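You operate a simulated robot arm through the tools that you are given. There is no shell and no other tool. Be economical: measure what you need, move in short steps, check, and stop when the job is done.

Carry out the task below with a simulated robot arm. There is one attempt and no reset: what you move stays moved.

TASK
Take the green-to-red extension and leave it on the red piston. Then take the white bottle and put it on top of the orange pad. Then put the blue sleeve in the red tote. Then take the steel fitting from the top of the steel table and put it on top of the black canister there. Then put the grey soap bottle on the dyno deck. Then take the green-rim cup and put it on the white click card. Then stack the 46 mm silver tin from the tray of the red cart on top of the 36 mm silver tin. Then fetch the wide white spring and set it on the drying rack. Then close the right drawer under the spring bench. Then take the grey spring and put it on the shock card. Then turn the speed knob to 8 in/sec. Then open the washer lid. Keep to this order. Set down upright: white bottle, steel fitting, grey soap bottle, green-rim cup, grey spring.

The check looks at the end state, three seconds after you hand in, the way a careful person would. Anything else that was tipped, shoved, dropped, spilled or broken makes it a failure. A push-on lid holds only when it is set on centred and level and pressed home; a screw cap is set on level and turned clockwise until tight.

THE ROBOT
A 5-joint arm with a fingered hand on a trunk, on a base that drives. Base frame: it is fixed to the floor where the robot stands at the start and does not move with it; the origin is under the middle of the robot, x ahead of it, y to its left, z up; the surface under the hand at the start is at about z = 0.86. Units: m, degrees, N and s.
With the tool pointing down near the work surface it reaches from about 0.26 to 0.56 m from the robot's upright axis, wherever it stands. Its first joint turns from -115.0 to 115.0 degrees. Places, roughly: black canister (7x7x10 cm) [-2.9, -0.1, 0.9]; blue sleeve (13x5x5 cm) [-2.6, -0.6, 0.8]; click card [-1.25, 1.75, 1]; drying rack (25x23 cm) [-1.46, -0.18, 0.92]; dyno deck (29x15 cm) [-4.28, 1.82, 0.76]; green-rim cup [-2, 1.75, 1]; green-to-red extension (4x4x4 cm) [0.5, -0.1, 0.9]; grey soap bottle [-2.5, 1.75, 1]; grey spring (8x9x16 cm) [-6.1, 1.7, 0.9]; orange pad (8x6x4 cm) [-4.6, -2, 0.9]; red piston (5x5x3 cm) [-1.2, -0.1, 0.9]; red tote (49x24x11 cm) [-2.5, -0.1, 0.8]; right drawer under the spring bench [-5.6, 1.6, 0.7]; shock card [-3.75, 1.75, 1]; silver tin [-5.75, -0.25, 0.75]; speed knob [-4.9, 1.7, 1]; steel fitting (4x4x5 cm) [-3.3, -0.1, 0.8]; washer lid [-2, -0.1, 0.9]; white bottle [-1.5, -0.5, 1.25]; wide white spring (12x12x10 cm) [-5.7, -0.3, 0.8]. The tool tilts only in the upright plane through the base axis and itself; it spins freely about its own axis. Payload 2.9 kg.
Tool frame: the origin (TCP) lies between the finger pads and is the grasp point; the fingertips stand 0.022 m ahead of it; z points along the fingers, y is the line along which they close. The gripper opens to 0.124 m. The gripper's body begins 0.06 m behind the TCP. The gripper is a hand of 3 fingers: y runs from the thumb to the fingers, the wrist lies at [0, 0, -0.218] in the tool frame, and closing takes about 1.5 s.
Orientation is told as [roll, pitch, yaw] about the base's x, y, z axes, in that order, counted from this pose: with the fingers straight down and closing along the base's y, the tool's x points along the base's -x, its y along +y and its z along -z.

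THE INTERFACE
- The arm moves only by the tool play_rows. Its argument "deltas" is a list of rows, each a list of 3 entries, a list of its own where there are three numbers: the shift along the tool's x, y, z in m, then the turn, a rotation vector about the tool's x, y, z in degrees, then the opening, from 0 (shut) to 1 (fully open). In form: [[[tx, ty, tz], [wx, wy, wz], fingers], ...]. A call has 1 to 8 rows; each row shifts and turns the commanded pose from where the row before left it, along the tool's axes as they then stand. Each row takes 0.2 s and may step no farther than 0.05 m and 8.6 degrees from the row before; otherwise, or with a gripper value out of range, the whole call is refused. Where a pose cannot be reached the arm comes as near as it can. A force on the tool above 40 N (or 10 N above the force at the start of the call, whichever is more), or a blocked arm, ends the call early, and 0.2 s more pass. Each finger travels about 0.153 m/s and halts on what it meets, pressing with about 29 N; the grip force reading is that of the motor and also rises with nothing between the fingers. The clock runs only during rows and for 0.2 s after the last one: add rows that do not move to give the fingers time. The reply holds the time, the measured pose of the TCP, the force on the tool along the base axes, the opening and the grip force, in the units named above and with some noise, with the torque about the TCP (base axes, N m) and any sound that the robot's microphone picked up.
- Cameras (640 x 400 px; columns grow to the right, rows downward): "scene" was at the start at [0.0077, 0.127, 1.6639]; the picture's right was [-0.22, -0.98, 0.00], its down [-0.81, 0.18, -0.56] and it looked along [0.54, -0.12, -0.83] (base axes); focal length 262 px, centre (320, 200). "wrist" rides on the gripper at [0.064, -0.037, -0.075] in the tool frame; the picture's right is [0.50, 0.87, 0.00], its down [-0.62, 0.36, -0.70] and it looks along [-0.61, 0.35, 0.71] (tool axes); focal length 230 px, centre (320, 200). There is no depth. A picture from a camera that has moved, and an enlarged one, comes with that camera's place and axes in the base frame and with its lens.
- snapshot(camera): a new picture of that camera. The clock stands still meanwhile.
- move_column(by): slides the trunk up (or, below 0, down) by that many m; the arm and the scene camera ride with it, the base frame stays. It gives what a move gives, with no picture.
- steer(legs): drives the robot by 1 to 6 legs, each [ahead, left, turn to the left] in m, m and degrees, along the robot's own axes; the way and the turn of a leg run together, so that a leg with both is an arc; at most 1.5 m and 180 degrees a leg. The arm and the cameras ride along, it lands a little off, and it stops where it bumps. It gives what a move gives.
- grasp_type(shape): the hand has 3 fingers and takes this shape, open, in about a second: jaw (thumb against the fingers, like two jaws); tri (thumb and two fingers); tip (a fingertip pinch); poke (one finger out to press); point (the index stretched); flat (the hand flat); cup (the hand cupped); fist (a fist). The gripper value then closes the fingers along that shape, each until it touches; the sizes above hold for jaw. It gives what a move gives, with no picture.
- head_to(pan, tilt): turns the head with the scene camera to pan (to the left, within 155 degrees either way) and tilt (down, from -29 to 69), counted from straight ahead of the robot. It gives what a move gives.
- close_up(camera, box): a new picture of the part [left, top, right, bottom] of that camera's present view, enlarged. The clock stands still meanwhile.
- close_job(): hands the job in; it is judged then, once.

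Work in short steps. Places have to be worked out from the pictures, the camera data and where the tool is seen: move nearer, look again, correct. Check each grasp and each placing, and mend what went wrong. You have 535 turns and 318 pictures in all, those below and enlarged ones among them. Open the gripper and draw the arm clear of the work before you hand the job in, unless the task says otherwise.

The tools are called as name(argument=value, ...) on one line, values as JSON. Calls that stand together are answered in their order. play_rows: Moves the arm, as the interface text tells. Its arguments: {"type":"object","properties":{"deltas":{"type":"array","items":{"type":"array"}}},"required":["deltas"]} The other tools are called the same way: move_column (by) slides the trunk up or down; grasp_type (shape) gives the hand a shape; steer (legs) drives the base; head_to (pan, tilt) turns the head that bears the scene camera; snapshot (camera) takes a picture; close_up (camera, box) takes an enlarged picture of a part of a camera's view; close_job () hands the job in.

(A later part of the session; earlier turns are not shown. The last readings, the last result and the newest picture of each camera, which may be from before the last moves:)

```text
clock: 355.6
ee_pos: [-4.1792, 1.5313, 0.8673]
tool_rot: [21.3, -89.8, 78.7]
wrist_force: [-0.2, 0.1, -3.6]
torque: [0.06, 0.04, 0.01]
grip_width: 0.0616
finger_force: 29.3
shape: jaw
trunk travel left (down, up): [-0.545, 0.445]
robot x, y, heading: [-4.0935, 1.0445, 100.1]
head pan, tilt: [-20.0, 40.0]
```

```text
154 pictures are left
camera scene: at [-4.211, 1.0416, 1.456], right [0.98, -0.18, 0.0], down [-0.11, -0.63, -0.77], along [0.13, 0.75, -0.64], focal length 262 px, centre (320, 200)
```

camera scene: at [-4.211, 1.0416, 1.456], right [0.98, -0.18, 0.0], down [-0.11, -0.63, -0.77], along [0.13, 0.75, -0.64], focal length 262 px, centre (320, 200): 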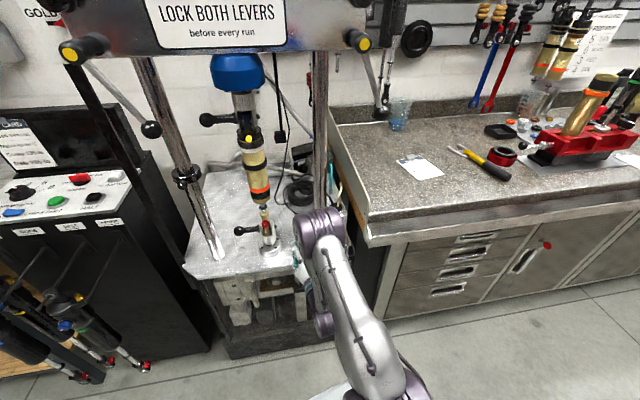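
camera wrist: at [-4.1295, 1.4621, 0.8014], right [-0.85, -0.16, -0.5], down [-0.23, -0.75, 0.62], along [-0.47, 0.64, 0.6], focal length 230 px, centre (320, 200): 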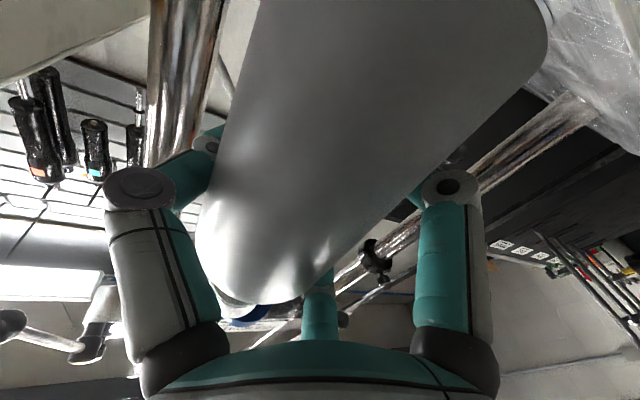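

The gap is widest at z≈0.88–0.97. I raise the hand to z≈0.925 for the pass-through, advance to just before the posts first.

play_rows(deltas=[[[-0.03, 0, 0], [0, 0, 0], 0.15], [[-0.028, 0, 0], [0, 0, 0], 0.15], [[0, 0.003, 0.035], [0, 0, 0], 0.15], [[0, 0.003, 0.036], [0, 0, 0], 0.15], [[0, 0, 0], [0, 0, 0], 0.15]])

close_up(camera="scene", box=[210, 190, 370, 290])

snapshot(camera="wrist")

```text
clock: 356.8
ee_pos: [-4.1948, 1.6002, 0.9257]
tool_rot: [21.6, -89.7, 78.9]
wrist_force: [0.2, -0.3, -3.7]
torque: [-0.02, 0.04, -0.01]
grip_width: 0.062
finger_force: 29.0
shape: jaw
trunk travel left (down, up): [-0.545, 0.445]
robot x, y, heading: [-4.0899, 1.0424, 99.6]
head pan, tilt: [-20.0, 40.0]
```

```text
4.00 times, centred on (290, 240) of scene
camera zoom: at [-4.211, 1.0414, 1.4559], right [0.98, -0.18, 0.0], down [-0.11, -0.63, -0.77], along [0.14, 0.75, -0.64], focal length 1046 px, centre (440, 40)
```

zoom: 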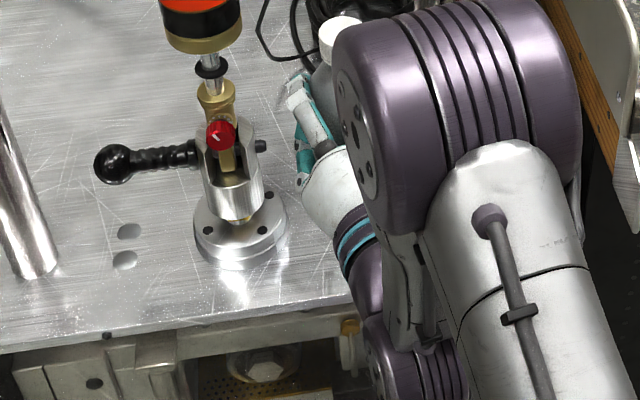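

```text
152 pictures are left
camera wrist: at [-4.1447, 1.5314, 0.8594], right [-0.85, -0.16, -0.5], down [-0.22, -0.75, 0.62], along [-0.47, 0.64, 0.6], focal length 230 px, centre (320, 200)
```

wrist: 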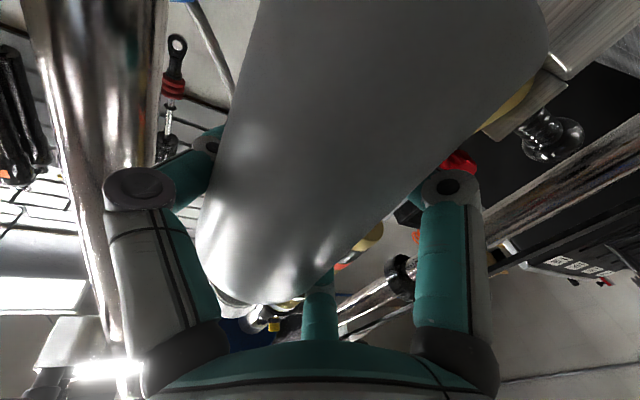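

Clearances look as computed. Continue through the gap in small steps.

play_rows(deltas=[[[0, -0.002, 0.022], [0, 0, 0], 0.15], [[0, -0.001, 0.022], [0, 0, 0], 0.15], [[0, -0.001, 0.022], [0, 0, 0], 0.15], [[0, 0, 0], [0, 0, 0], 0.15]])

close_up(camera="scene", box=[210, 170, 370, 270])

snapshot(camera="wrist")

```text
clock: 357.8
ee_pos: [-4.2044, 1.665, 0.9266]
tool_rot: [21.3, -89.7, 78.9]
wrist_force: [-1.0, 0.7, -2.5]
torque: [0.04, 0.05, -0.01]
grip_width: 0.0617
finger_force: 28.2
shape: jaw
trunk travel left (down, up): [-0.545, 0.445]
robot x, y, heading: [-4.0897, 1.0446, 100.1]
head pan, tilt: [-20.0, 40.0]
```

```text
4.00 times, centred on (290, 220) of scene
camera zoom: at [-4.211, 1.0414, 1.4559], right [0.98, -0.18, 0.0], down [-0.11, -0.63, -0.77], along [0.14, 0.75, -0.64], focal length 1046 px, centre (440, 120)
```

zoom: 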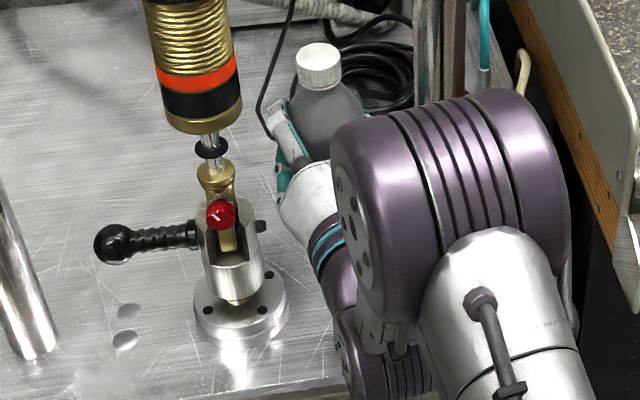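

```text
150 pictures are left
camera wrist: at [-4.1553, 1.5969, 0.8594], right [-0.85, -0.16, -0.5], down [-0.22, -0.75, 0.62], along [-0.47, 0.64, 0.6], focal length 230 px, centre (320, 200)
```

wrist: 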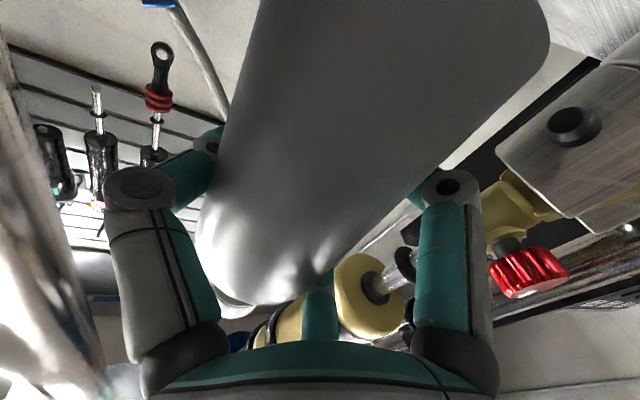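

Passing cleanly on both sides. Continue to y≈1.752.

play_rows(deltas=[[[0, -0.002, 0.025], [0, 0, 0], 0.15], [[0, -0.002, 0.025], [0, 0, 0], 0.15], [[0, -0.004, 0.02], [0, 0, 0], 0.15], [[0, -0.004, 0.018], [0, 0, 0], 0.15], [[0, 0, 0], [0, 0, 0], 0.15]])

close_up(camera="scene", box=[210, 170, 370, 270])

snapshot(camera="wrist")

```text
clock: 359.0
ee_pos: [-4.2108, 1.7534, 0.9246]
tool_rot: [20.0, -89.6, 79.4]
wrist_force: [-0.3, -0.2, -3.6]
torque: [0.04, 0.08, 0.01]
grip_width: 0.0616
finger_force: 28.7
shape: jaw
out of reach, approached as far as the arm can: row 4
trunk travel left (down, up): [-0.545, 0.445]
robot x, y, heading: [-4.0886, 1.0446, 99.6]
head pan, tilt: [-20.0, 40.0]
```

```text
4.00 times, centred on (290, 220) of scene
camera zoom: at [-4.2109, 1.0416, 1.4559], right [0.98, -0.18, 0.0], down [-0.11, -0.63, -0.77], along [0.14, 0.75, -0.64], focal length 1046 px, centre (440, 120)
```

zoom: 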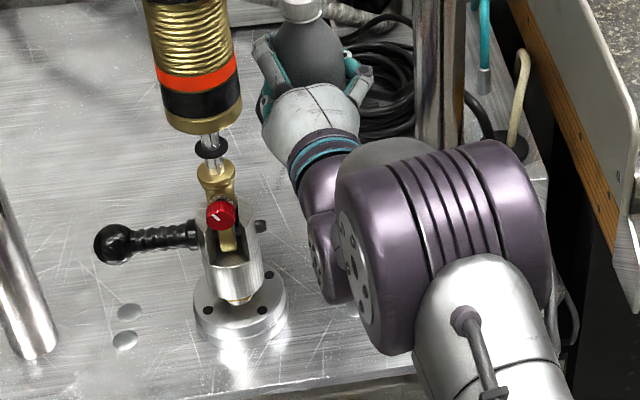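

```text
148 pictures are left
camera wrist: at [-4.1628, 1.6841, 0.8586], right [-0.85, -0.15, -0.5], down [-0.24, -0.75, 0.62], along [-0.46, 0.65, 0.6], focal length 230 px, centre (320, 200)
```

wrist: 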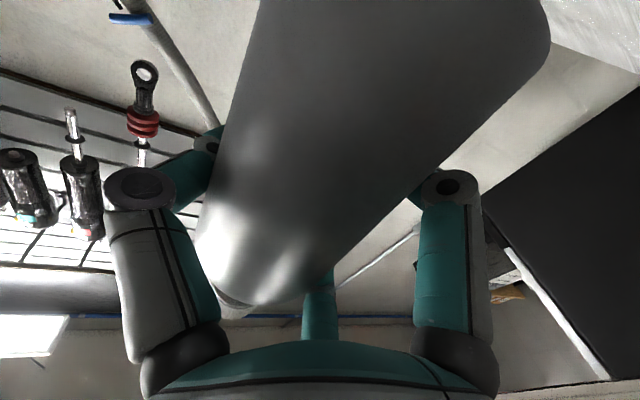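

In position at the reach limit, so I lower using the column: first 8 cm.

move_column(by=-0.075)

close_up(camera="scene", box=[210, 150, 370, 250])

snapshot(camera="wrist")

```text
clock: 360.1
ee_pos: [-4.2107, 1.7533, 0.8499]
tool_rot: [21.9, -89.6, 77.6]
wrist_force: [0.0, 0.5, -2.5]
torque: [0.05, 0.04, -0.02]
grip_width: 0.0616
finger_force: 29.2
shape: jaw
trunk travel left (down, up): [-0.47, 0.52]
robot x, y, heading: [-4.0928, 1.0402, 99.9]
head pan, tilt: [-20.0, 40.0]
```

```text
4.00 times, centred on (290, 200) of scene
camera zoom: at [-4.2109, 1.0415, 1.3809], right [0.98, -0.18, 0.0], down [-0.11, -0.63, -0.77], along [0.14, 0.75, -0.64], focal length 1046 px, centre (440, 200)
```

zoom: 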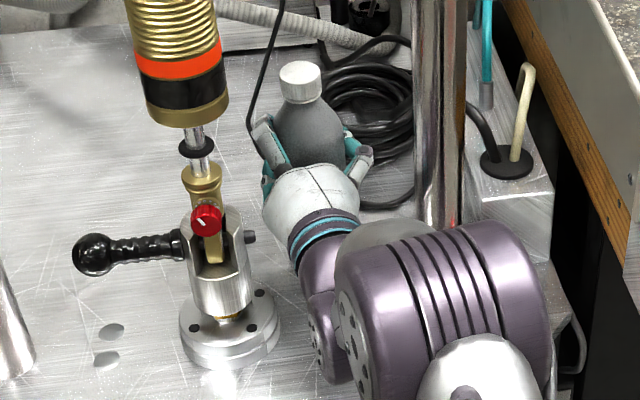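

```text
146 pictures are left
camera wrist: at [-4.1628, 1.6839, 0.7838], right [-0.85, -0.15, -0.5], down [-0.23, -0.75, 0.62], along [-0.46, 0.65, 0.6], focal length 230 px, centre (320, 200)
```

wrist: 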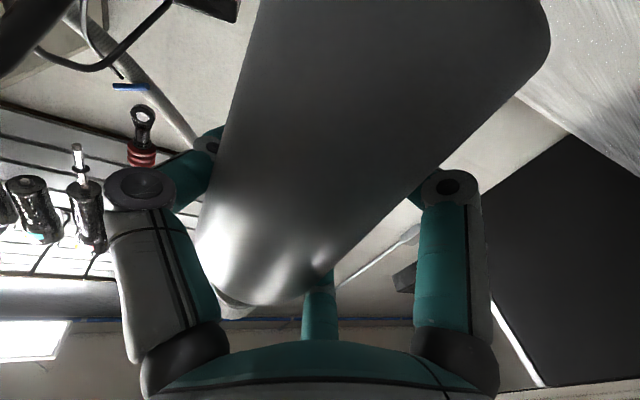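

move_column(by=-0.008)

move_column(by=-0.006)

```text
clock: 360.6
ee_pos: [-4.2107, 1.7535, 0.8408]
tool_rot: [21.0, -89.7, 78.5]
wrist_force: [1.1, -0.4, -4.0]
torque: [0.03, 0.08, 0.0]
grip_width: 0.0618
finger_force: 28.7
shape: jaw
trunk travel left (down, up): [-0.462, 0.528]
robot x, y, heading: [-4.0916, 1.0448, 99.9]
head pan, tilt: [-20.0, 40.0]
```

```text
clock: 361.2
ee_pos: [-4.2108, 1.7539, 0.8362]
tool_rot: [27.2, -89.8, 72.3]
wrist_force: [0.2, 1.6, 2.3]
torque: [-0.25, -0.23, 0.04]
grip_width: 0.0614
finger_force: 28.2
shape: jaw
trunk travel left (down, up): [-0.456, 0.534]
robot x, y, heading: [-4.0917, 1.0437, 100.1]
head pan, tilt: [-20.0, 40.0]
```

Contact began at z≈0.836. Check the look, then settle 1–2 mm more.

move_column(by=-0.002)

close_up(camera="scene", box=[240, 140, 340, 210])

```text
clock: 361.7
ee_pos: [-4.2102, 1.7524, 0.8368]
tool_rot: [126.0, -89.9, -26.5]
wrist_force: [-0.2, 7.5, 15.2]
torque: [-0.82, -0.96, 0.36]
grip_width: 0.0614
finger_force: 29.3
shape: jaw
trunk travel left (down, up): [-0.454, 0.536]
robot x, y, heading: [-4.0937, 1.0401, 100.0]
head pan, tilt: [-20.0, 40.0]
```

```text
5.71 times, centred on (290, 175) of scene
camera zoom: at [-4.2108, 1.0399, 1.3652], right [0.98, -0.18, 0.0], down [-0.11, -0.63, -0.77], along [0.14, 0.75, -0.64], focal length 1495 px, centre (491, 343)
```

zoom: 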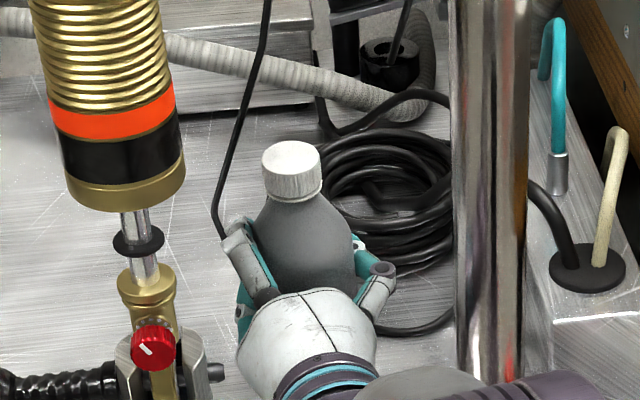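

move_column(by=0.002)

play_rows(deltas=[[[0, 0, 0], [0, 0, 0], 0.5], [[0, 0, 0], [0, 0, 0], 0.53], [[0, 0, 0], [0, 0, 0], 0.56], [[0, 0, 0], [0, 0, 0], 0.6], [[0, 0, 0], [0, 0, 0], 0.65], [[0, 0, 0], [0, 0, 0], 0.65]])

close_up(camera="scene", box=[240, 140, 340, 210])

snapshot(camera="wrist")

```text
clock: 362.2
ee_pos: [-4.2107, 1.7516, 0.8364]
tool_rot: [25.5, -89.7, 73.9]
wrist_force: [-1.4, 7.1, 10.7]
torque: [-0.62, -0.73, 0.28]
grip_width: 0.0615
finger_force: 29.2
shape: jaw
trunk travel left (down, up): [-0.456, 0.534]
robot x, y, heading: [-4.0937, 1.0442, 99.9]
head pan, tilt: [-20.0, 40.0]
```

```text
clock: 363.6
ee_pos: [-4.2111, 1.752, 0.8364]
tool_rot: [25.0, -89.7, 74.6]
wrist_force: [-1.3, 2.4, 9.9]
torque: [-0.54, -0.39, -0.01]
grip_width: 0.0805
finger_force: 0.1
shape: jaw
trunk travel left (down, up): [-0.456, 0.534]
robot x, y, heading: [-4.0908, 1.0458, 100.0]
head pan, tilt: [-20.0, 40.0]
```

```text
5.71 times, centred on (290, 175) of scene
camera zoom: at [-4.2109, 1.0399, 1.3669], right [0.98, -0.18, 0.0], down [-0.11, -0.63, -0.77], along [0.14, 0.75, -0.64], focal length 1495 px, centre (491, 343)
```

zoom: 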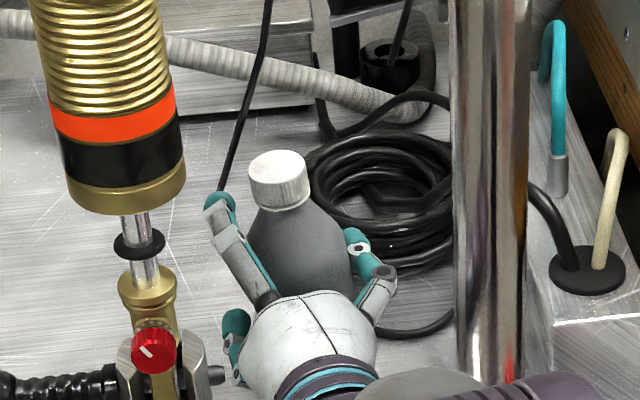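

```text
143 pictures are left
camera wrist: at [-4.1628, 1.683, 0.7706], right [-0.85, -0.15, -0.5], down [-0.23, -0.75, 0.62], along [-0.46, 0.65, 0.61], focal length 230 px, centre (320, 200)
```

wrist: 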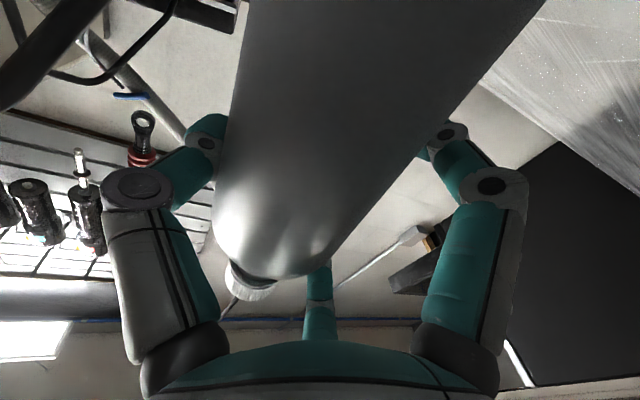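

The bottle leans slightly on a finger and a lower knuckle presses the deck. Raise 4 mm and open a bit more to let it settle.

move_column(by=0.006)

play_rows(deltas=[[[0, 0, 0], [0, 0, 0], 0.7], [[0, 0, 0], [0, 0, 0], 0.75], [[0, 0, 0], [0, 0, 0], 0.8], [[0, 0, 0], [0, 0, 0], 0.8]])

close_up(camera="scene", box=[240, 140, 340, 210])

snapshot(camera="wrist")

```text
clock: 364.2
ee_pos: [-4.211, 1.7528, 0.841]
tool_rot: [19.5, -89.6, 79.9]
wrist_force: [0.4, 0.6, -0.8]
torque: [-0.01, 0.02, 0.0]
grip_width: 0.0804
finger_force: 0.1
shape: jaw
trunk travel left (down, up): [-0.462, 0.528]
robot x, y, heading: [-4.0912, 1.0455, 99.7]
head pan, tilt: [-20.0, 40.0]
```

```text
clock: 365.2
ee_pos: [-4.2116, 1.7531, 0.8405]
tool_rot: [23.0, -89.7, 76.3]
wrist_force: [1.1, -0.3, 0.0]
torque: [0.05, -0.05, 0.0]
grip_width: 0.0988
finger_force: 0.0
shape: jaw
trunk travel left (down, up): [-0.462, 0.528]
robot x, y, heading: [-4.0899, 1.0455, 99.8]
head pan, tilt: [-20.0, 40.0]
```

```text
5.71 times, centred on (290, 175) of scene
camera zoom: at [-4.2108, 1.0411, 1.3729], right [0.98, -0.18, 0.0], down [-0.11, -0.63, -0.77], along [0.14, 0.75, -0.64], focal length 1495 px, centre (491, 343)
```

zoom: 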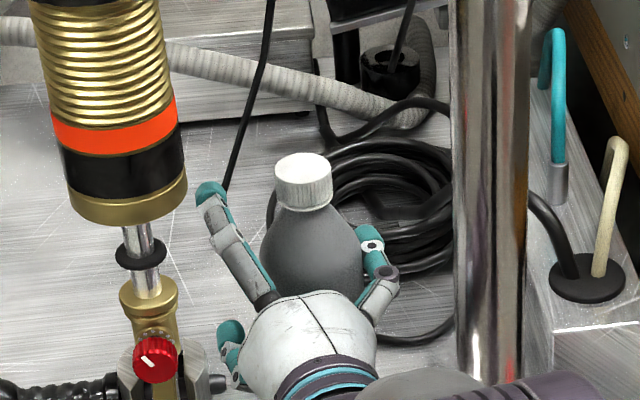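

```text
141 pictures are left
camera wrist: at [-4.1628, 1.6837, 0.7761], right [-0.85, -0.15, -0.5], down [-0.23, -0.75, 0.62], along [-0.46, 0.65, 0.6], focal length 230 px, centre (320, 200)
```

wrist: 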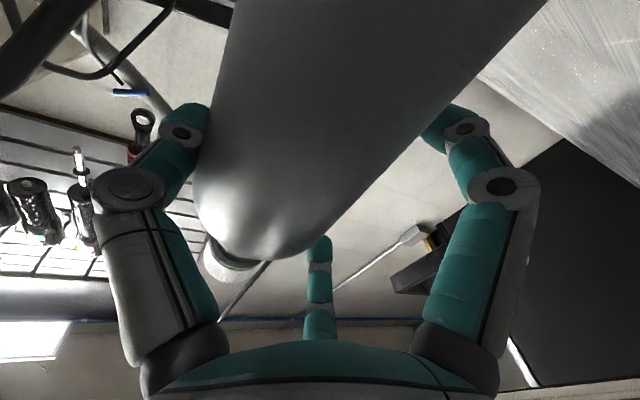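

Bottle now stands upright and free. Shift 6 mm toward the thumb side to centre the gap, then back the fingers off 5.5 cm.

play_rows(deltas=[[[0, -0.006, 0], [0, 0, 0], 0.8], [[0, 0, -0.015], [0, 0, 0], 0.8], [[0, 0, -0.02], [0, 0, 0], 0.8], [[0, 0, -0.02], [0, 0, 0], 0.8], [[0, 0, 0], [0, 0, 0], 0.8]])

close_up(camera="scene", box=[240, 140, 340, 210])

snapshot(camera="wrist")

```text
clock: 366.4
ee_pos: [-4.1971, 1.7003, 0.8428]
tool_rot: [21.9, -89.7, 77.2]
wrist_force: [-0.3, -0.1, 0.5]
torque: [-0.04, -0.05, 0.0]
grip_width: 0.0988
finger_force: 0.2
shape: jaw
trunk travel left (down, up): [-0.462, 0.528]
robot x, y, heading: [-4.0905, 1.0441, 100.0]
head pan, tilt: [-20.0, 40.0]
```

```text
5.71 times, centred on (290, 175) of scene
camera zoom: at [-4.2109, 1.0411, 1.3729], right [0.98, -0.18, 0.0], down [-0.11, -0.63, -0.77], along [0.14, 0.75, -0.64], focal length 1495 px, centre (491, 343)
```

zoom: 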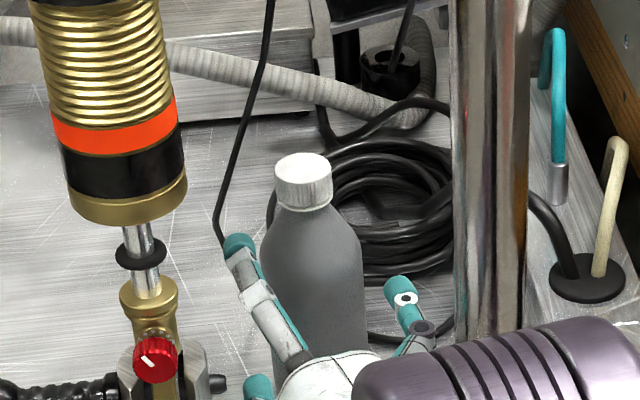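

```text
139 pictures are left
camera wrist: at [-4.15, 1.6297, 0.7764], right [-0.86, -0.14, -0.5], down [-0.24, -0.75, 0.62], along [-0.46, 0.65, 0.6], focal length 230 px, centre (320, 200)
```

wrist: 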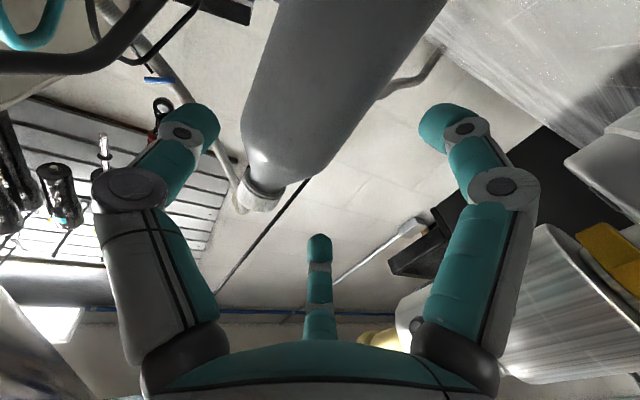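

Bottle stands free and upright on the deck. Close the fingers partly, raise to the wide zone, then withdraw straight back.

play_rows(deltas=[[[0, 0, -0.008], [0, 0, 0], 0.7], [[0, 0, 0], [0, 0, 0], 0.5], [[0, 0, 0], [0, 0, 0], 0.3], [[0, 0, 0], [0, 0, 0], 0.3], [[-0.04, 0, 0], [0, 0, 0], 0.3], [[-0.04, 0, 0], [0, 0, 0], 0.3], [[0, 0, 0], [0, 0, 0], 0.3]])

play_rows(deltas=[[[0, 0, -0.03], [0, 0, 0], 0.3], [[0, 0, -0.03], [0, 0, 0], 0.3], [[0, 0, -0.03], [0, 0, 0], 0.3], [[0, 0, -0.03], [0, 0, 0], 0.3], [[0, 0, -0.03], [0, 0, 0], 0.3]])

close_up(camera="scene", box=[210, 130, 370, 230])

```text
clock: 368.0
ee_pos: [-4.1958, 1.692, 0.9237]
tool_rot: [21.1, -89.7, 78.0]
wrist_force: [-0.7, 0.8, 0.3]
torque: [-0.01, 0.04, 0.01]
grip_width: 0.0373
finger_force: 0.1
shape: jaw
trunk travel left (down, up): [-0.462, 0.528]
robot x, y, heading: [-4.0908, 1.0423, 100.1]
head pan, tilt: [-20.0, 40.0]
```

```text
clock: 369.2
ee_pos: [-4.1729, 1.5436, 0.923]
tool_rot: [23.2, -89.7, 75.9]
wrist_force: [0.4, -0.7, 0.3]
torque: [-0.01, 0.01, -0.01]
grip_width: 0.0375
finger_force: 0.0
shape: jaw
out of reach, approached as far as the arm can: row 5
trunk travel left (down, up): [-0.462, 0.528]
robot x, y, heading: [-4.0918, 1.0412, 100.0]
head pan, tilt: [-20.0, 40.0]
```

```text
4.00 times, centred on (290, 180) of scene
camera zoom: at [-4.2108, 1.0406, 1.3729], right [0.98, -0.18, 0.0], down [-0.11, -0.63, -0.77], along [0.14, 0.75, -0.64], focal length 1046 px, centre (440, 280)
```

zoom: 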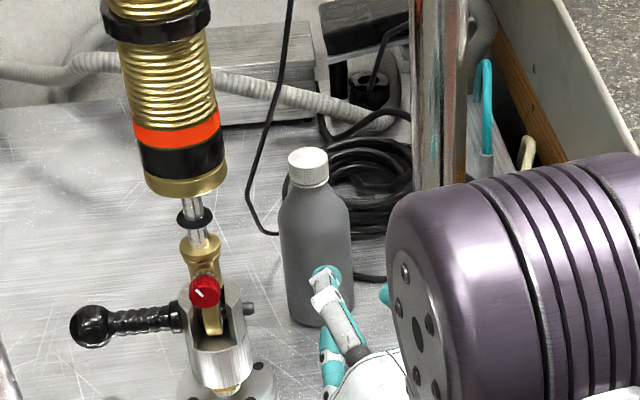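

The bottle stands on the deck at about (-4.187,1.727). I'd like it ~3 cm further in to be well within the deck area. First measure more precisely.

close_up(camera="scene", box=[265, 155, 325, 215])

snapshot(camera="wrist")

```text
6.67 times, centred on (295, 185) of scene
camera zoom: at [-4.2108, 1.0406, 1.3729], right [0.98, -0.18, 0.0], down [-0.11, -0.63, -0.77], along [0.14, 0.75, -0.64], focal length 1744 px, centre (487, 300)
```

zoom: 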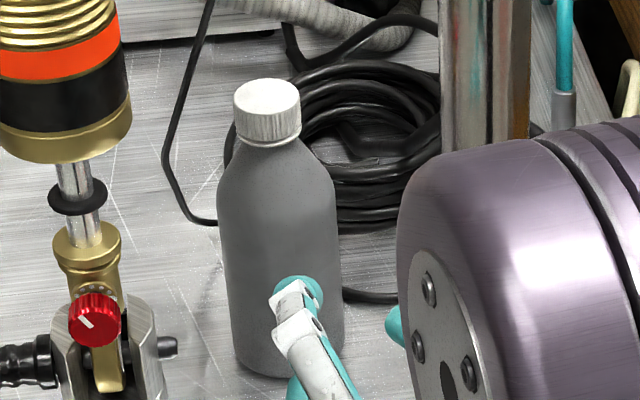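

```text
136 pictures are left
camera wrist: at [-4.1254, 1.4738, 0.8574], right [-0.86, -0.14, -0.5], down [-0.24, -0.75, 0.62], along [-0.46, 0.65, 0.6], focal length 230 px, centre (320, 200)
```

wrist: 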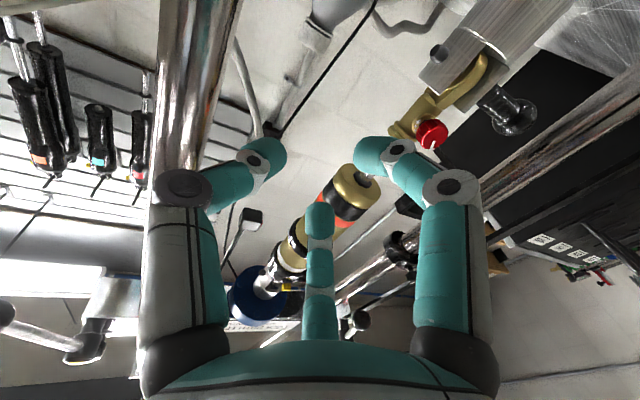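

The base centre computes to y≈1.743 with the cable coil only ~1 cm behind, so it's best left there, upright on the deck. Withdraw and fold the arm, then go for the green-rim cup.

steer(legs=[[-0.35, 0, 0], [0, 0, -10]])

move_column(by=0.43)

play_rows(deltas=[[[0, 0, 0], [0, 8.5, 0], 0.5], [[0, 0, 0], [0, 8.5, 0], 0.5], [[0, 0, 0], [0, 8.5, 0], 0.5], [[0, 0, 0], [0, 8.5, 0], 0.5], [[0, 0, 0], [0, 8.5, 0], 0.5], [[0.01, 0, 0], [0, 8.5, 0], 0.5], [[0.02, 0, 0], [0, 8.5, 0], 0.5], [[0.02, 0, 0], [0, 8.5, 0], 0.5]])

play_rows(deltas=[[[0.02, 0, 0], [0, 8.5, 0], 0.5], [[0.02, 0, 0], [0, 8.5, 0], 0.5], [[0, 0, 0], [0, 4.7, 0], 0.5], [[0, 0, 0], [0, 0, 0], 0.5]])

```text
clock: 372.1
ee_pos: [-4.0255, 1.2067, 0.9221]
tool_rot: [23.2, -89.8, 65.9]
wrist_force: [0.1, -0.1, -0.2]
torque: [-0.03, 0.0, 0.0]
grip_width: 0.0374
finger_force: 0.1
shape: jaw
trunk travel left (down, up): [-0.462, 0.528]
robot x, y, heading: [-4.0332, 0.6948, 89.9]
head pan, tilt: [-20.0, 40.0]
```

```text
refused: 0.43 is not a number from -0.4 to 0.4
```

```text
clock: 373.9
ee_pos: [-4.0264, 1.166, 0.8938]
tool_rot: [0.0, -21.6, 89.2]
wrist_force: [0.4, -0.5, -0.3]
torque: [0.03, 0.03, -0.01]
grip_width: 0.0618
finger_force: 0.0
shape: jaw
trunk travel left (down, up): [-0.462, 0.528]
robot x, y, heading: [-4.0298, 0.6968, 89.7]
head pan, tilt: [-20.0, 40.0]
```

```text
clock: 374.9
ee_pos: [-4.0258, 1.1278, 0.8803]
tool_rot: [0.0, 0.0, 89.0]
wrist_force: [0.5, 0.1, -0.2]
torque: [-0.06, 0.0, 0.02]
grip_width: 0.0617
finger_force: 0.0
shape: jaw
trunk travel left (down, up): [-0.462, 0.528]
robot x, y, heading: [-4.0322, 0.6942, 90.1]
head pan, tilt: [-20.0, 40.0]
```

move_column(by=0.4)

steer(legs=[[0, -1.5, 0], [0, -0.5, 0]])

head_to(pan=0, tilt=40)

snapshot(camera="scene")

```text
clock: 378.8
ee_pos: [-4.0272, 1.1287, 1.2807]
tool_rot: [0.1, 0.0, 89.1]
wrist_force: [-0.4, -1.0, 0.4]
torque: [0.01, -0.01, 0.0]
grip_width: 0.0616
finger_force: 0.0
shape: jaw
trunk travel left (down, up): [-0.862, 0.128]
robot x, y, heading: [-4.0327, 0.7015, 89.8]
head pan, tilt: [-20.0, 40.0]
```

```text
clock: 388.8
ee_pos: [-2.0114, 1.1199, 1.282]
tool_rot: [-0.1, 0.0, 88.9]
wrist_force: [0.6, -0.4, 1.1]
torque: [-0.01, 0.01, 0.01]
grip_width: 0.0616
finger_force: 0.1
shape: jaw
trunk travel left (down, up): [-0.862, 0.128]
robot x, y, heading: [-2.0178, 0.6896, 89.6]
head pan, tilt: [-20.0, 40.0]
```

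```text
clock: 389.6
ee_pos: [-2.0109, 1.1194, 1.2813]
tool_rot: [0.1, 0.0, 88.9]
wrist_force: [0.4, -0.9, -0.6]
torque: [-0.03, 0.01, 0.01]
grip_width: 0.0617
finger_force: 0.0
shape: jaw
trunk travel left (down, up): [-0.862, 0.128]
robot x, y, heading: [-2.0176, 0.694, 89.4]
head pan, tilt: [0.0, 40.0]
```

```text
135 pictures are left
camera scene: at [-2.1644, 0.714, 1.7729], right [1.0, -0.01, 0.0], down [-0.01, -0.64, -0.77], along [0.01, 0.77, -0.64], focal length 262 px, centre (320, 200)
```

scene: 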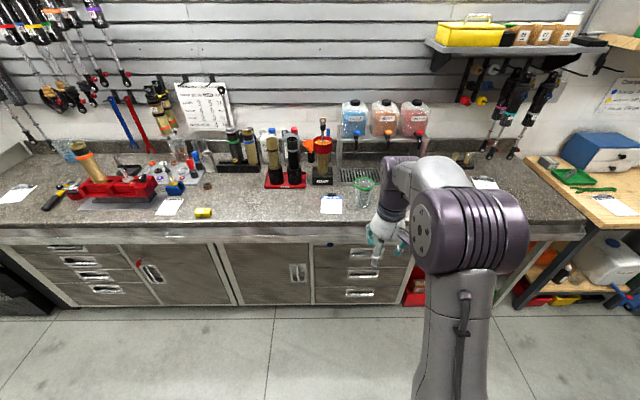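

Cup ≈(-1.94,1.70). Move up to the bench.

steer(legs=[[0.5, -0.05, 0]])

head_to(pan=0, tilt=45)

snapshot(camera="scene")

snapshot(camera="wrist")

```text
clock: 392.6
ee_pos: [-1.9593, 1.6141, 1.2811]
tool_rot: [0.0, 0.0, 89.0]
wrist_force: [-0.8, -0.1, -0.5]
torque: [0.01, 0.0, -0.02]
grip_width: 0.0614
finger_force: 0.1
shape: jaw
trunk travel left (down, up): [-0.862, 0.128]
robot x, y, heading: [-1.9658, 1.1839, 89.7]
head pan, tilt: [0.0, 40.0]
```

```text
clock: 393.2
ee_pos: [-1.9585, 1.6137, 1.2819]
tool_rot: [0.0, 0.1, 89.0]
wrist_force: [-0.1, -0.7, 0.0]
torque: [-0.01, -0.01, -0.02]
grip_width: 0.0614
finger_force: 0.1
shape: jaw
trunk travel left (down, up): [-0.862, 0.128]
robot x, y, heading: [-1.9622, 1.1856, 89.5]
head pan, tilt: [0.0, 45.0]
```

```text
134 pictures are left
camera scene: at [-2.1114, 1.2043, 1.7657], right [1.0, 0.0, 0.0], down [0.0, -0.71, -0.71], along [0.0, 0.71, -0.71], focal length 262 px, centre (320, 200)
```

scene: 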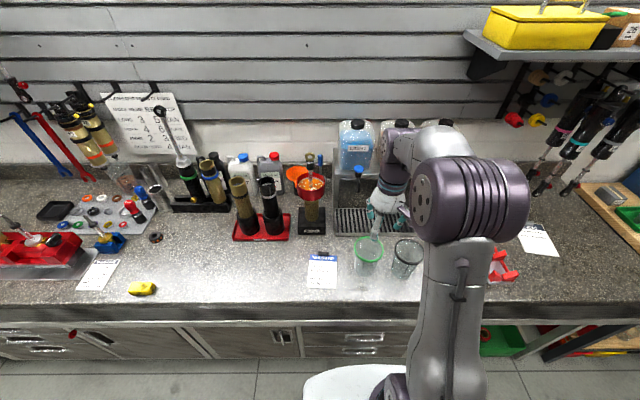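

```text
133 pictures are left
camera wrist: at [-1.9234, 1.5484, 1.354], right [-0.87, -0.49, 0.0], down [-0.35, 0.62, 0.7], along [-0.34, 0.61, -0.71], focal length 230 px, centre (320, 200)
```

wrist: 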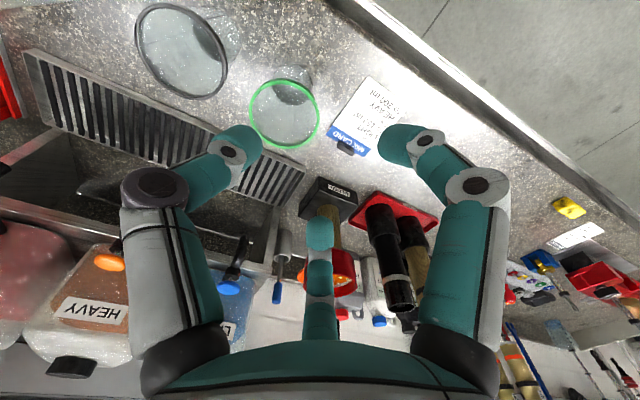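

close_up(camera="scene", box=[300, 205, 460, 305])

close_up(camera="wrist", box=[200, 40, 360, 160])

```text
4.00 times, centred on (380, 255) of scene
camera zoom: at [-2.1114, 1.2043, 1.7657], right [1.0, 0.0, 0.0], down [0.0, -0.71, -0.71], along [0.0, 0.71, -0.71], focal length 1046 px, centre (80, -20)
```

zoom: 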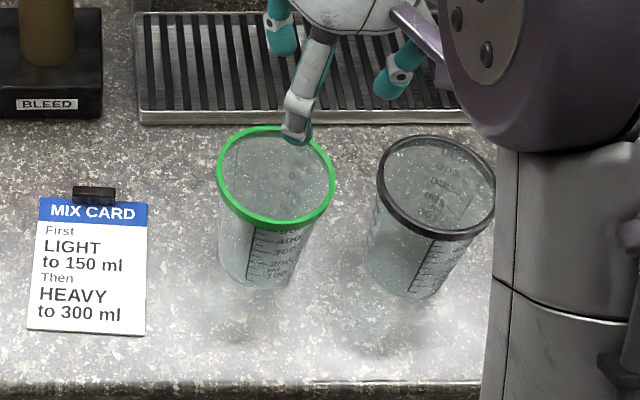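

```text
3.33 times, centred on (280, 100) of wrist
camera zoom: at [-1.9234, 1.5484, 1.354], right [-0.87, -0.49, 0.0], down [-0.35, 0.62, 0.7], along [-0.34, 0.61, -0.71], focal length 767 px, centre (453, 533)
```

zoom: 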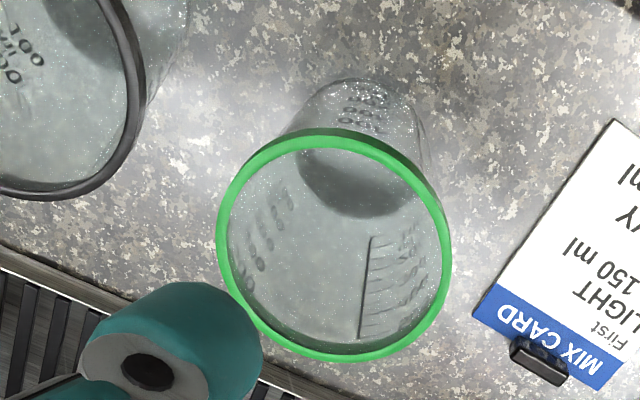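

Cup: rim centre (-1.951,1.682,1.07), Ø≈0.091, base on bench (0.92). The neighbour cup is on the +x side, so I spin the hand to yaw 30° (no finger toward +x) fully open, then move above.

play_rows(deltas=[[[0, 0, 0], [0, 0, 8.5], 1], [[0, 0, 0], [0, 0, 8.5], 1], [[0, 0, 0], [0, 0, 8.5], 1], [[0, 0, 0], [0, 0, 8.5], 1], [[0, 0, 0], [0, 0, 8.5], 1], [[0, 0, 0], [0, 0, 8.5], 1], [[0, 0, 0], [0, 0, 8], 1]])

play_rows(deltas=[[[-0.02, 0.028, 0], [0, 0, 0], 1], [[-0.021, 0.027, 0.02], [0, 0, 0], 1], [[0, 0, 0.04], [0, 0, 0], 1], [[0, 0, 0], [0, 0, 0], 1]])

snapshot(camera="wrist")

close_up(camera="scene", box=[300, 195, 460, 295])

```text
clock: 394.8
ee_pos: [-1.9579, 1.6144, 1.2808]
tool_rot: [0.0, 0.0, 29.8]
wrist_force: [0.6, 0.2, -0.3]
torque: [0.0, 0.02, 0.01]
grip_width: 0.1241
finger_force: 0.0
shape: jaw
trunk travel left (down, up): [-0.862, 0.128]
robot x, y, heading: [-1.9666, 1.1856, 89.9]
head pan, tilt: [0.0, 45.0]
```

```text
clock: 395.8
ee_pos: [-1.9508, 1.6824, 1.2207]
tool_rot: [0.0, 0.0, 30.0]
wrist_force: [0.0, -0.1, -0.4]
torque: [0.0, 0.01, 0.0]
grip_width: 0.1241
finger_force: 0.0
shape: jaw
trunk travel left (down, up): [-0.862, 0.128]
robot x, y, heading: [-1.9659, 1.1878, 89.6]
head pan, tilt: [0.0, 45.0]
```

```text
130 pictures are left
camera wrist: at [-1.9882, 1.6167, 1.2936], right [-0.87, 0.5, 0.0], down [0.36, 0.62, 0.7], along [0.35, 0.61, -0.71], focal length 230 px, centre (320, 200)
```

wrist: 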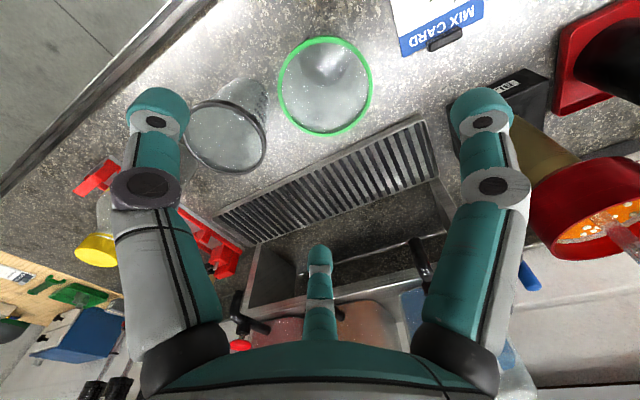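

```text
4.00 times, centred on (380, 245) of scene
camera zoom: at [-2.1114, 1.2039, 1.7657], right [1.0, 0.0, 0.0], down [0.0, -0.71, -0.71], along [0.0, 0.71, -0.71], focal length 1046 px, centre (80, 20)
```

zoom: 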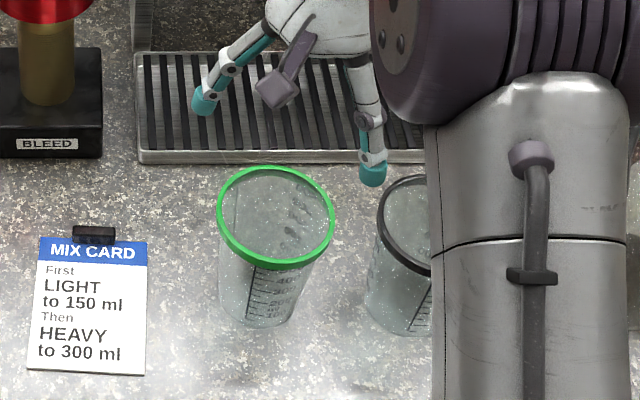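

play_rows(deltas=[[[0.0035, 0.002, 0.03], [0, 0, 0], 1], [[0, 0, 0.04], [0, 0, 0], 1], [[0, 0, 0.04], [0, 0, 0], 1], [[0, 0, 0], [0, 0, 0], 1]])

snapshot(camera="wrist")

close_up(camera="scene", box=[300, 195, 460, 295])

```text
clock: 396.8
ee_pos: [-1.9559, 1.6808, 1.1112]
tool_rot: [0.0, 0.0, 30.0]
wrist_force: [0.0, 0.7, -1.0]
torque: [0.0, 0.01, 0.0]
grip_width: 0.1239
finger_force: 0.0
shape: jaw
trunk travel left (down, up): [-0.862, 0.128]
robot x, y, heading: [-1.9664, 1.184, 89.6]
head pan, tilt: [0.0, 45.0]
```

```text
128 pictures are left
camera wrist: at [-1.9927, 1.6153, 1.1837], right [-0.87, 0.5, 0.0], down [0.36, 0.62, 0.7], along [0.35, 0.61, -0.71], focal length 230 px, centre (320, 200)
```

wrist: 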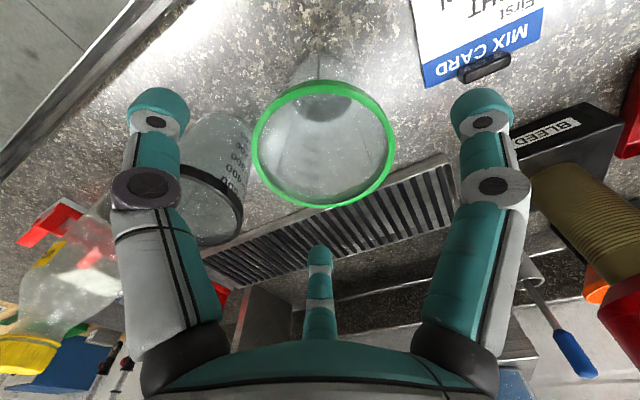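

```text
4.00 times, centred on (380, 245) of scene
camera zoom: at [-2.1115, 1.2032, 1.7657], right [1.0, 0.0, 0.0], down [0.0, -0.71, -0.71], along [0.0, 0.71, -0.71], focal length 1046 px, centre (80, 20)
```

zoom: 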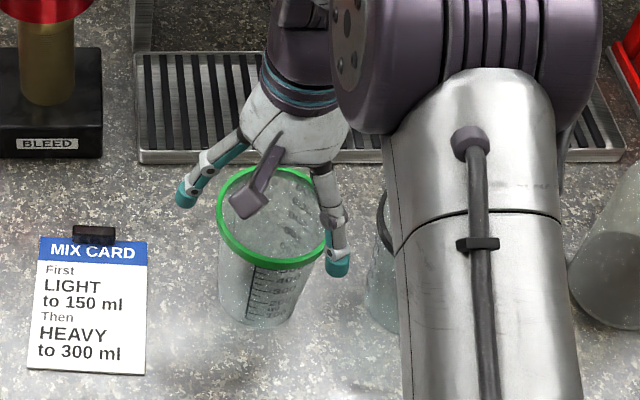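

Centred over the rim (z≈1.056). Descend so fingers pass outside the rim to z≈1.02.

play_rows(deltas=[[[0, 0.001, 0.03], [0, 0, 0], 1], [[0, 0, 0.03], [0, 0, 0], 1], [[0, 0, 0.02], [0, 0, 0], 1], [[0, 0, 0.01], [0, 0, 0], 1], [[0, 0, 0], [0, 0, 0], 1]])

snapshot(camera="wrist")

```text
clock: 398.0
ee_pos: [-1.9557, 1.683, 1.022]
tool_rot: [0.1, -0.1, 30.0]
wrist_force: [0.1, 2.7, 15.4]
torque: [0.35, 0.09, 0.0]
grip_width: 0.1237
finger_force: 0.0
shape: jaw
trunk travel left (down, up): [-0.862, 0.128]
robot x, y, heading: [-1.9635, 1.1834, 89.5]
head pan, tilt: [0.0, 45.0]
```

```text
126 pictures are left
camera wrist: at [-1.9926, 1.6172, 1.0948], right [-0.87, 0.5, 0.0], down [0.36, 0.62, 0.7], along [0.35, 0.61, -0.71], focal length 230 px, centre (320, 200)
```

wrist: 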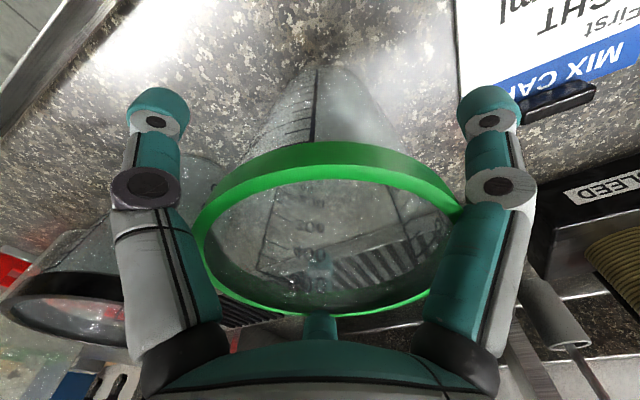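

Rim touches the finger roots; raise 5 mm and close.

play_rows(deltas=[[[0, 0, -0.006], [0, 0, 0], 0.95], [[0, 0, 0], [0, 0, 0], 0.8], [[0, 0, 0], [0, 0, 0], 0.65], [[0, 0, 0], [0, 0, 0], 0.5], [[0, 0, 0], [0, 0, 0], 0.4], [[0, 0, 0], [0, 0, 0], 0.4]])

snapshot(camera="wrist")

```text
clock: 399.4
ee_pos: [-1.9565, 1.6822, 1.0281]
tool_rot: [0.1, -0.1, 30.1]
wrist_force: [0.1, -0.4, 0.7]
torque: [0.01, -0.02, 0.03]
grip_width: 0.0752
finger_force: 28.8
shape: jaw
trunk travel left (down, up): [-0.862, 0.128]
robot x, y, heading: [-1.9638, 1.1819, 89.5]
head pan, tilt: [0.0, 45.0]
```

```text
125 pictures are left
camera wrist: at [-1.9928, 1.6177, 1.1002], right [-0.87, 0.5, 0.0], down [0.36, 0.62, 0.7], along [0.35, 0.61, -0.71], focal length 230 px, centre (320, 200)
```

wrist: 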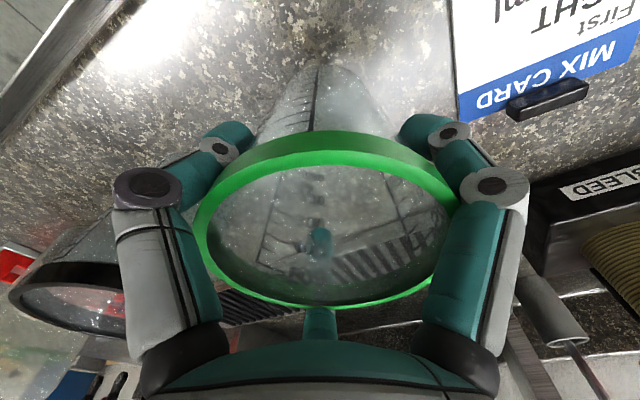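

Gripped at 0.075 below the rim. Lift and check.

play_rows(deltas=[[[0, 0, -0.02], [0, 0, 0], 0.35], [[0, 0, -0.04], [0, 0, 0], 0.35], [[0, 0, -0.04], [0, 0, 0], 0.35], [[0, 0, -0.04], [0, 0, 0], 0.35], [[0, 0, 0], [0, 0, 0], 0.35]])

snapshot(camera="wrist")

close_up(camera="scene", box=[300, 170, 460, 270])

```text
clock: 400.6
ee_pos: [-1.9554, 1.6837, 1.1689]
tool_rot: [0.0, -0.1, 30.1]
wrist_force: [-0.4, -0.3, 0.1]
torque: [-0.04, 0.0, 0.0]
grip_width: 0.0749
finger_force: 28.9
shape: jaw
trunk travel left (down, up): [-0.862, 0.128]
robot x, y, heading: [-1.9645, 1.1842, 89.7]
head pan, tilt: [0.0, 45.0]
```

```text
124 pictures are left
camera wrist: at [-1.9936, 1.6174, 1.2413], right [-0.87, 0.5, 0.0], down [0.36, 0.62, 0.7], along [0.35, 0.61, -0.71], focal length 230 px, centre (320, 200)
```

wrist: 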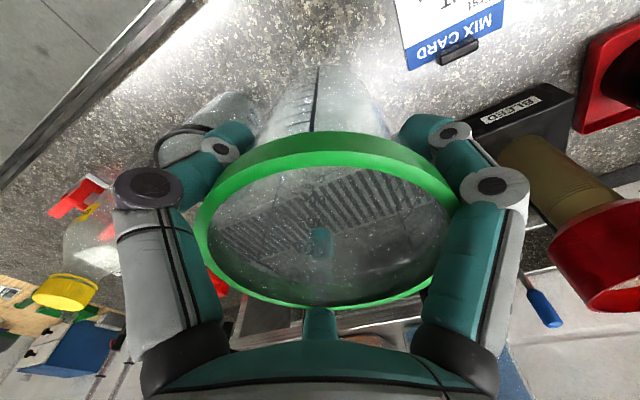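

```text
4.00 times, centred on (380, 220) of scene
camera zoom: at [-2.1114, 1.2045, 1.7657], right [1.0, 0.0, 0.0], down [0.0, -0.71, -0.71], along [0.0, 0.71, -0.71], focal length 1046 px, centre (80, 120)
```

zoom: 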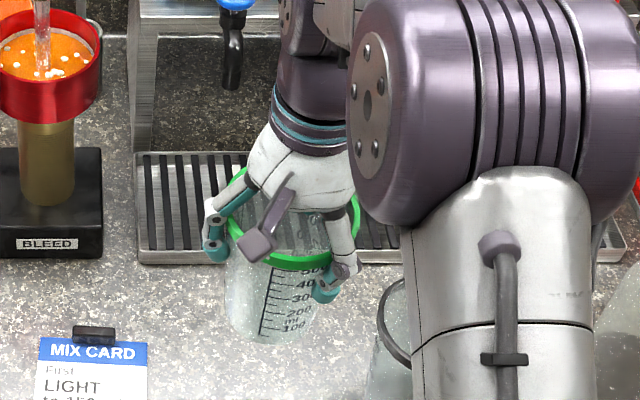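

Held. Retract, back off and strafe to the click card at x≈-1.25.

play_rows(deltas=[[[0.02, -0.04, -0.02], [0, 0, 0], 0.35], [[0.02, -0.04, -0.02], [0, 0, 0], 0.35], [[0.02, -0.035, 0], [0, 0, 0], 0.35]])

steer(legs=[[-0.25, 0, 0], [0, -0.7, 0]])

snapshot(camera="scene")

snapshot(camera="wrist")

```text
clock: 401.4
ee_pos: [-1.9515, 1.5522, 1.2071]
tool_rot: [0.1, -0.1, 29.9]
wrist_force: [0.0, 0.1, -0.3]
torque: [0.03, 0.0, -0.03]
grip_width: 0.0747
finger_force: 29.3
shape: jaw
trunk travel left (down, up): [-0.862, 0.128]
robot x, y, heading: [-1.9654, 1.1815, 89.6]
head pan, tilt: [0.0, 45.0]
```

```text
clock: 406.7
ee_pos: [-1.2468, 1.2983, 1.2068]
tool_rot: [0.0, -0.1, 30.0]
wrist_force: [0.6, 0.1, -0.7]
torque: [0.0, 0.0, 0.03]
grip_width: 0.075
finger_force: 28.9
shape: jaw
trunk travel left (down, up): [-0.862, 0.128]
robot x, y, heading: [-1.2594, 0.9305, 89.7]
head pan, tilt: [0.0, 45.0]
```

```text
122 pictures are left
camera scene: at [-1.4067, 0.9499, 1.7657], right [1.0, -0.01, 0.0], down [0.0, -0.71, -0.71], along [0.0, 0.71, -0.71], focal length 262 px, centre (320, 200)
```

scene: 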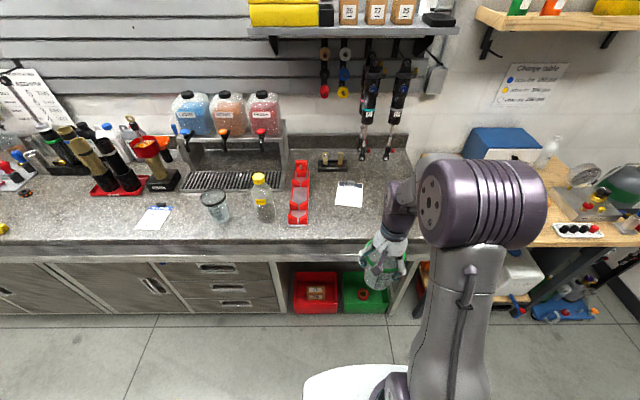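

```text
121 pictures are left
camera wrist: at [-1.2835, 1.2341, 1.2798], right [-0.87, 0.5, 0.0], down [0.36, 0.62, 0.7], along [0.35, 0.61, -0.71], focal length 230 px, centre (320, 200)
```

wrist: 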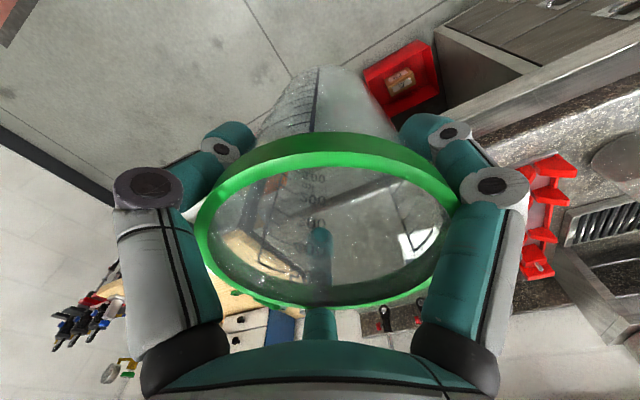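

close_up(camera="scene", box=[270, 150, 430, 250])

```text
4.00 times, centred on (350, 200) of scene
camera zoom: at [-1.4067, 0.9499, 1.7657], right [1.0, -0.01, 0.0], down [0.0, -0.71, -0.71], along [0.0, 0.71, -0.71], focal length 1046 px, centre (200, 200)
```

zoom: 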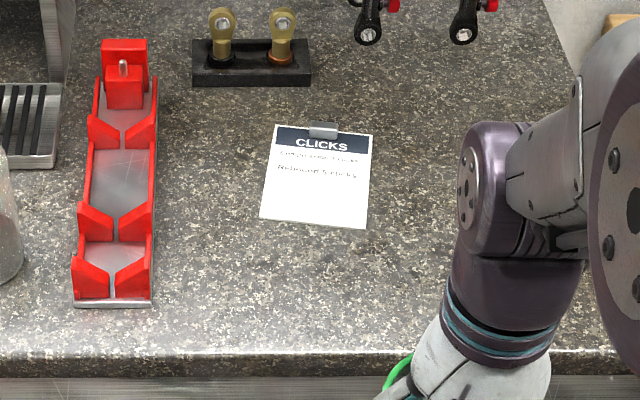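

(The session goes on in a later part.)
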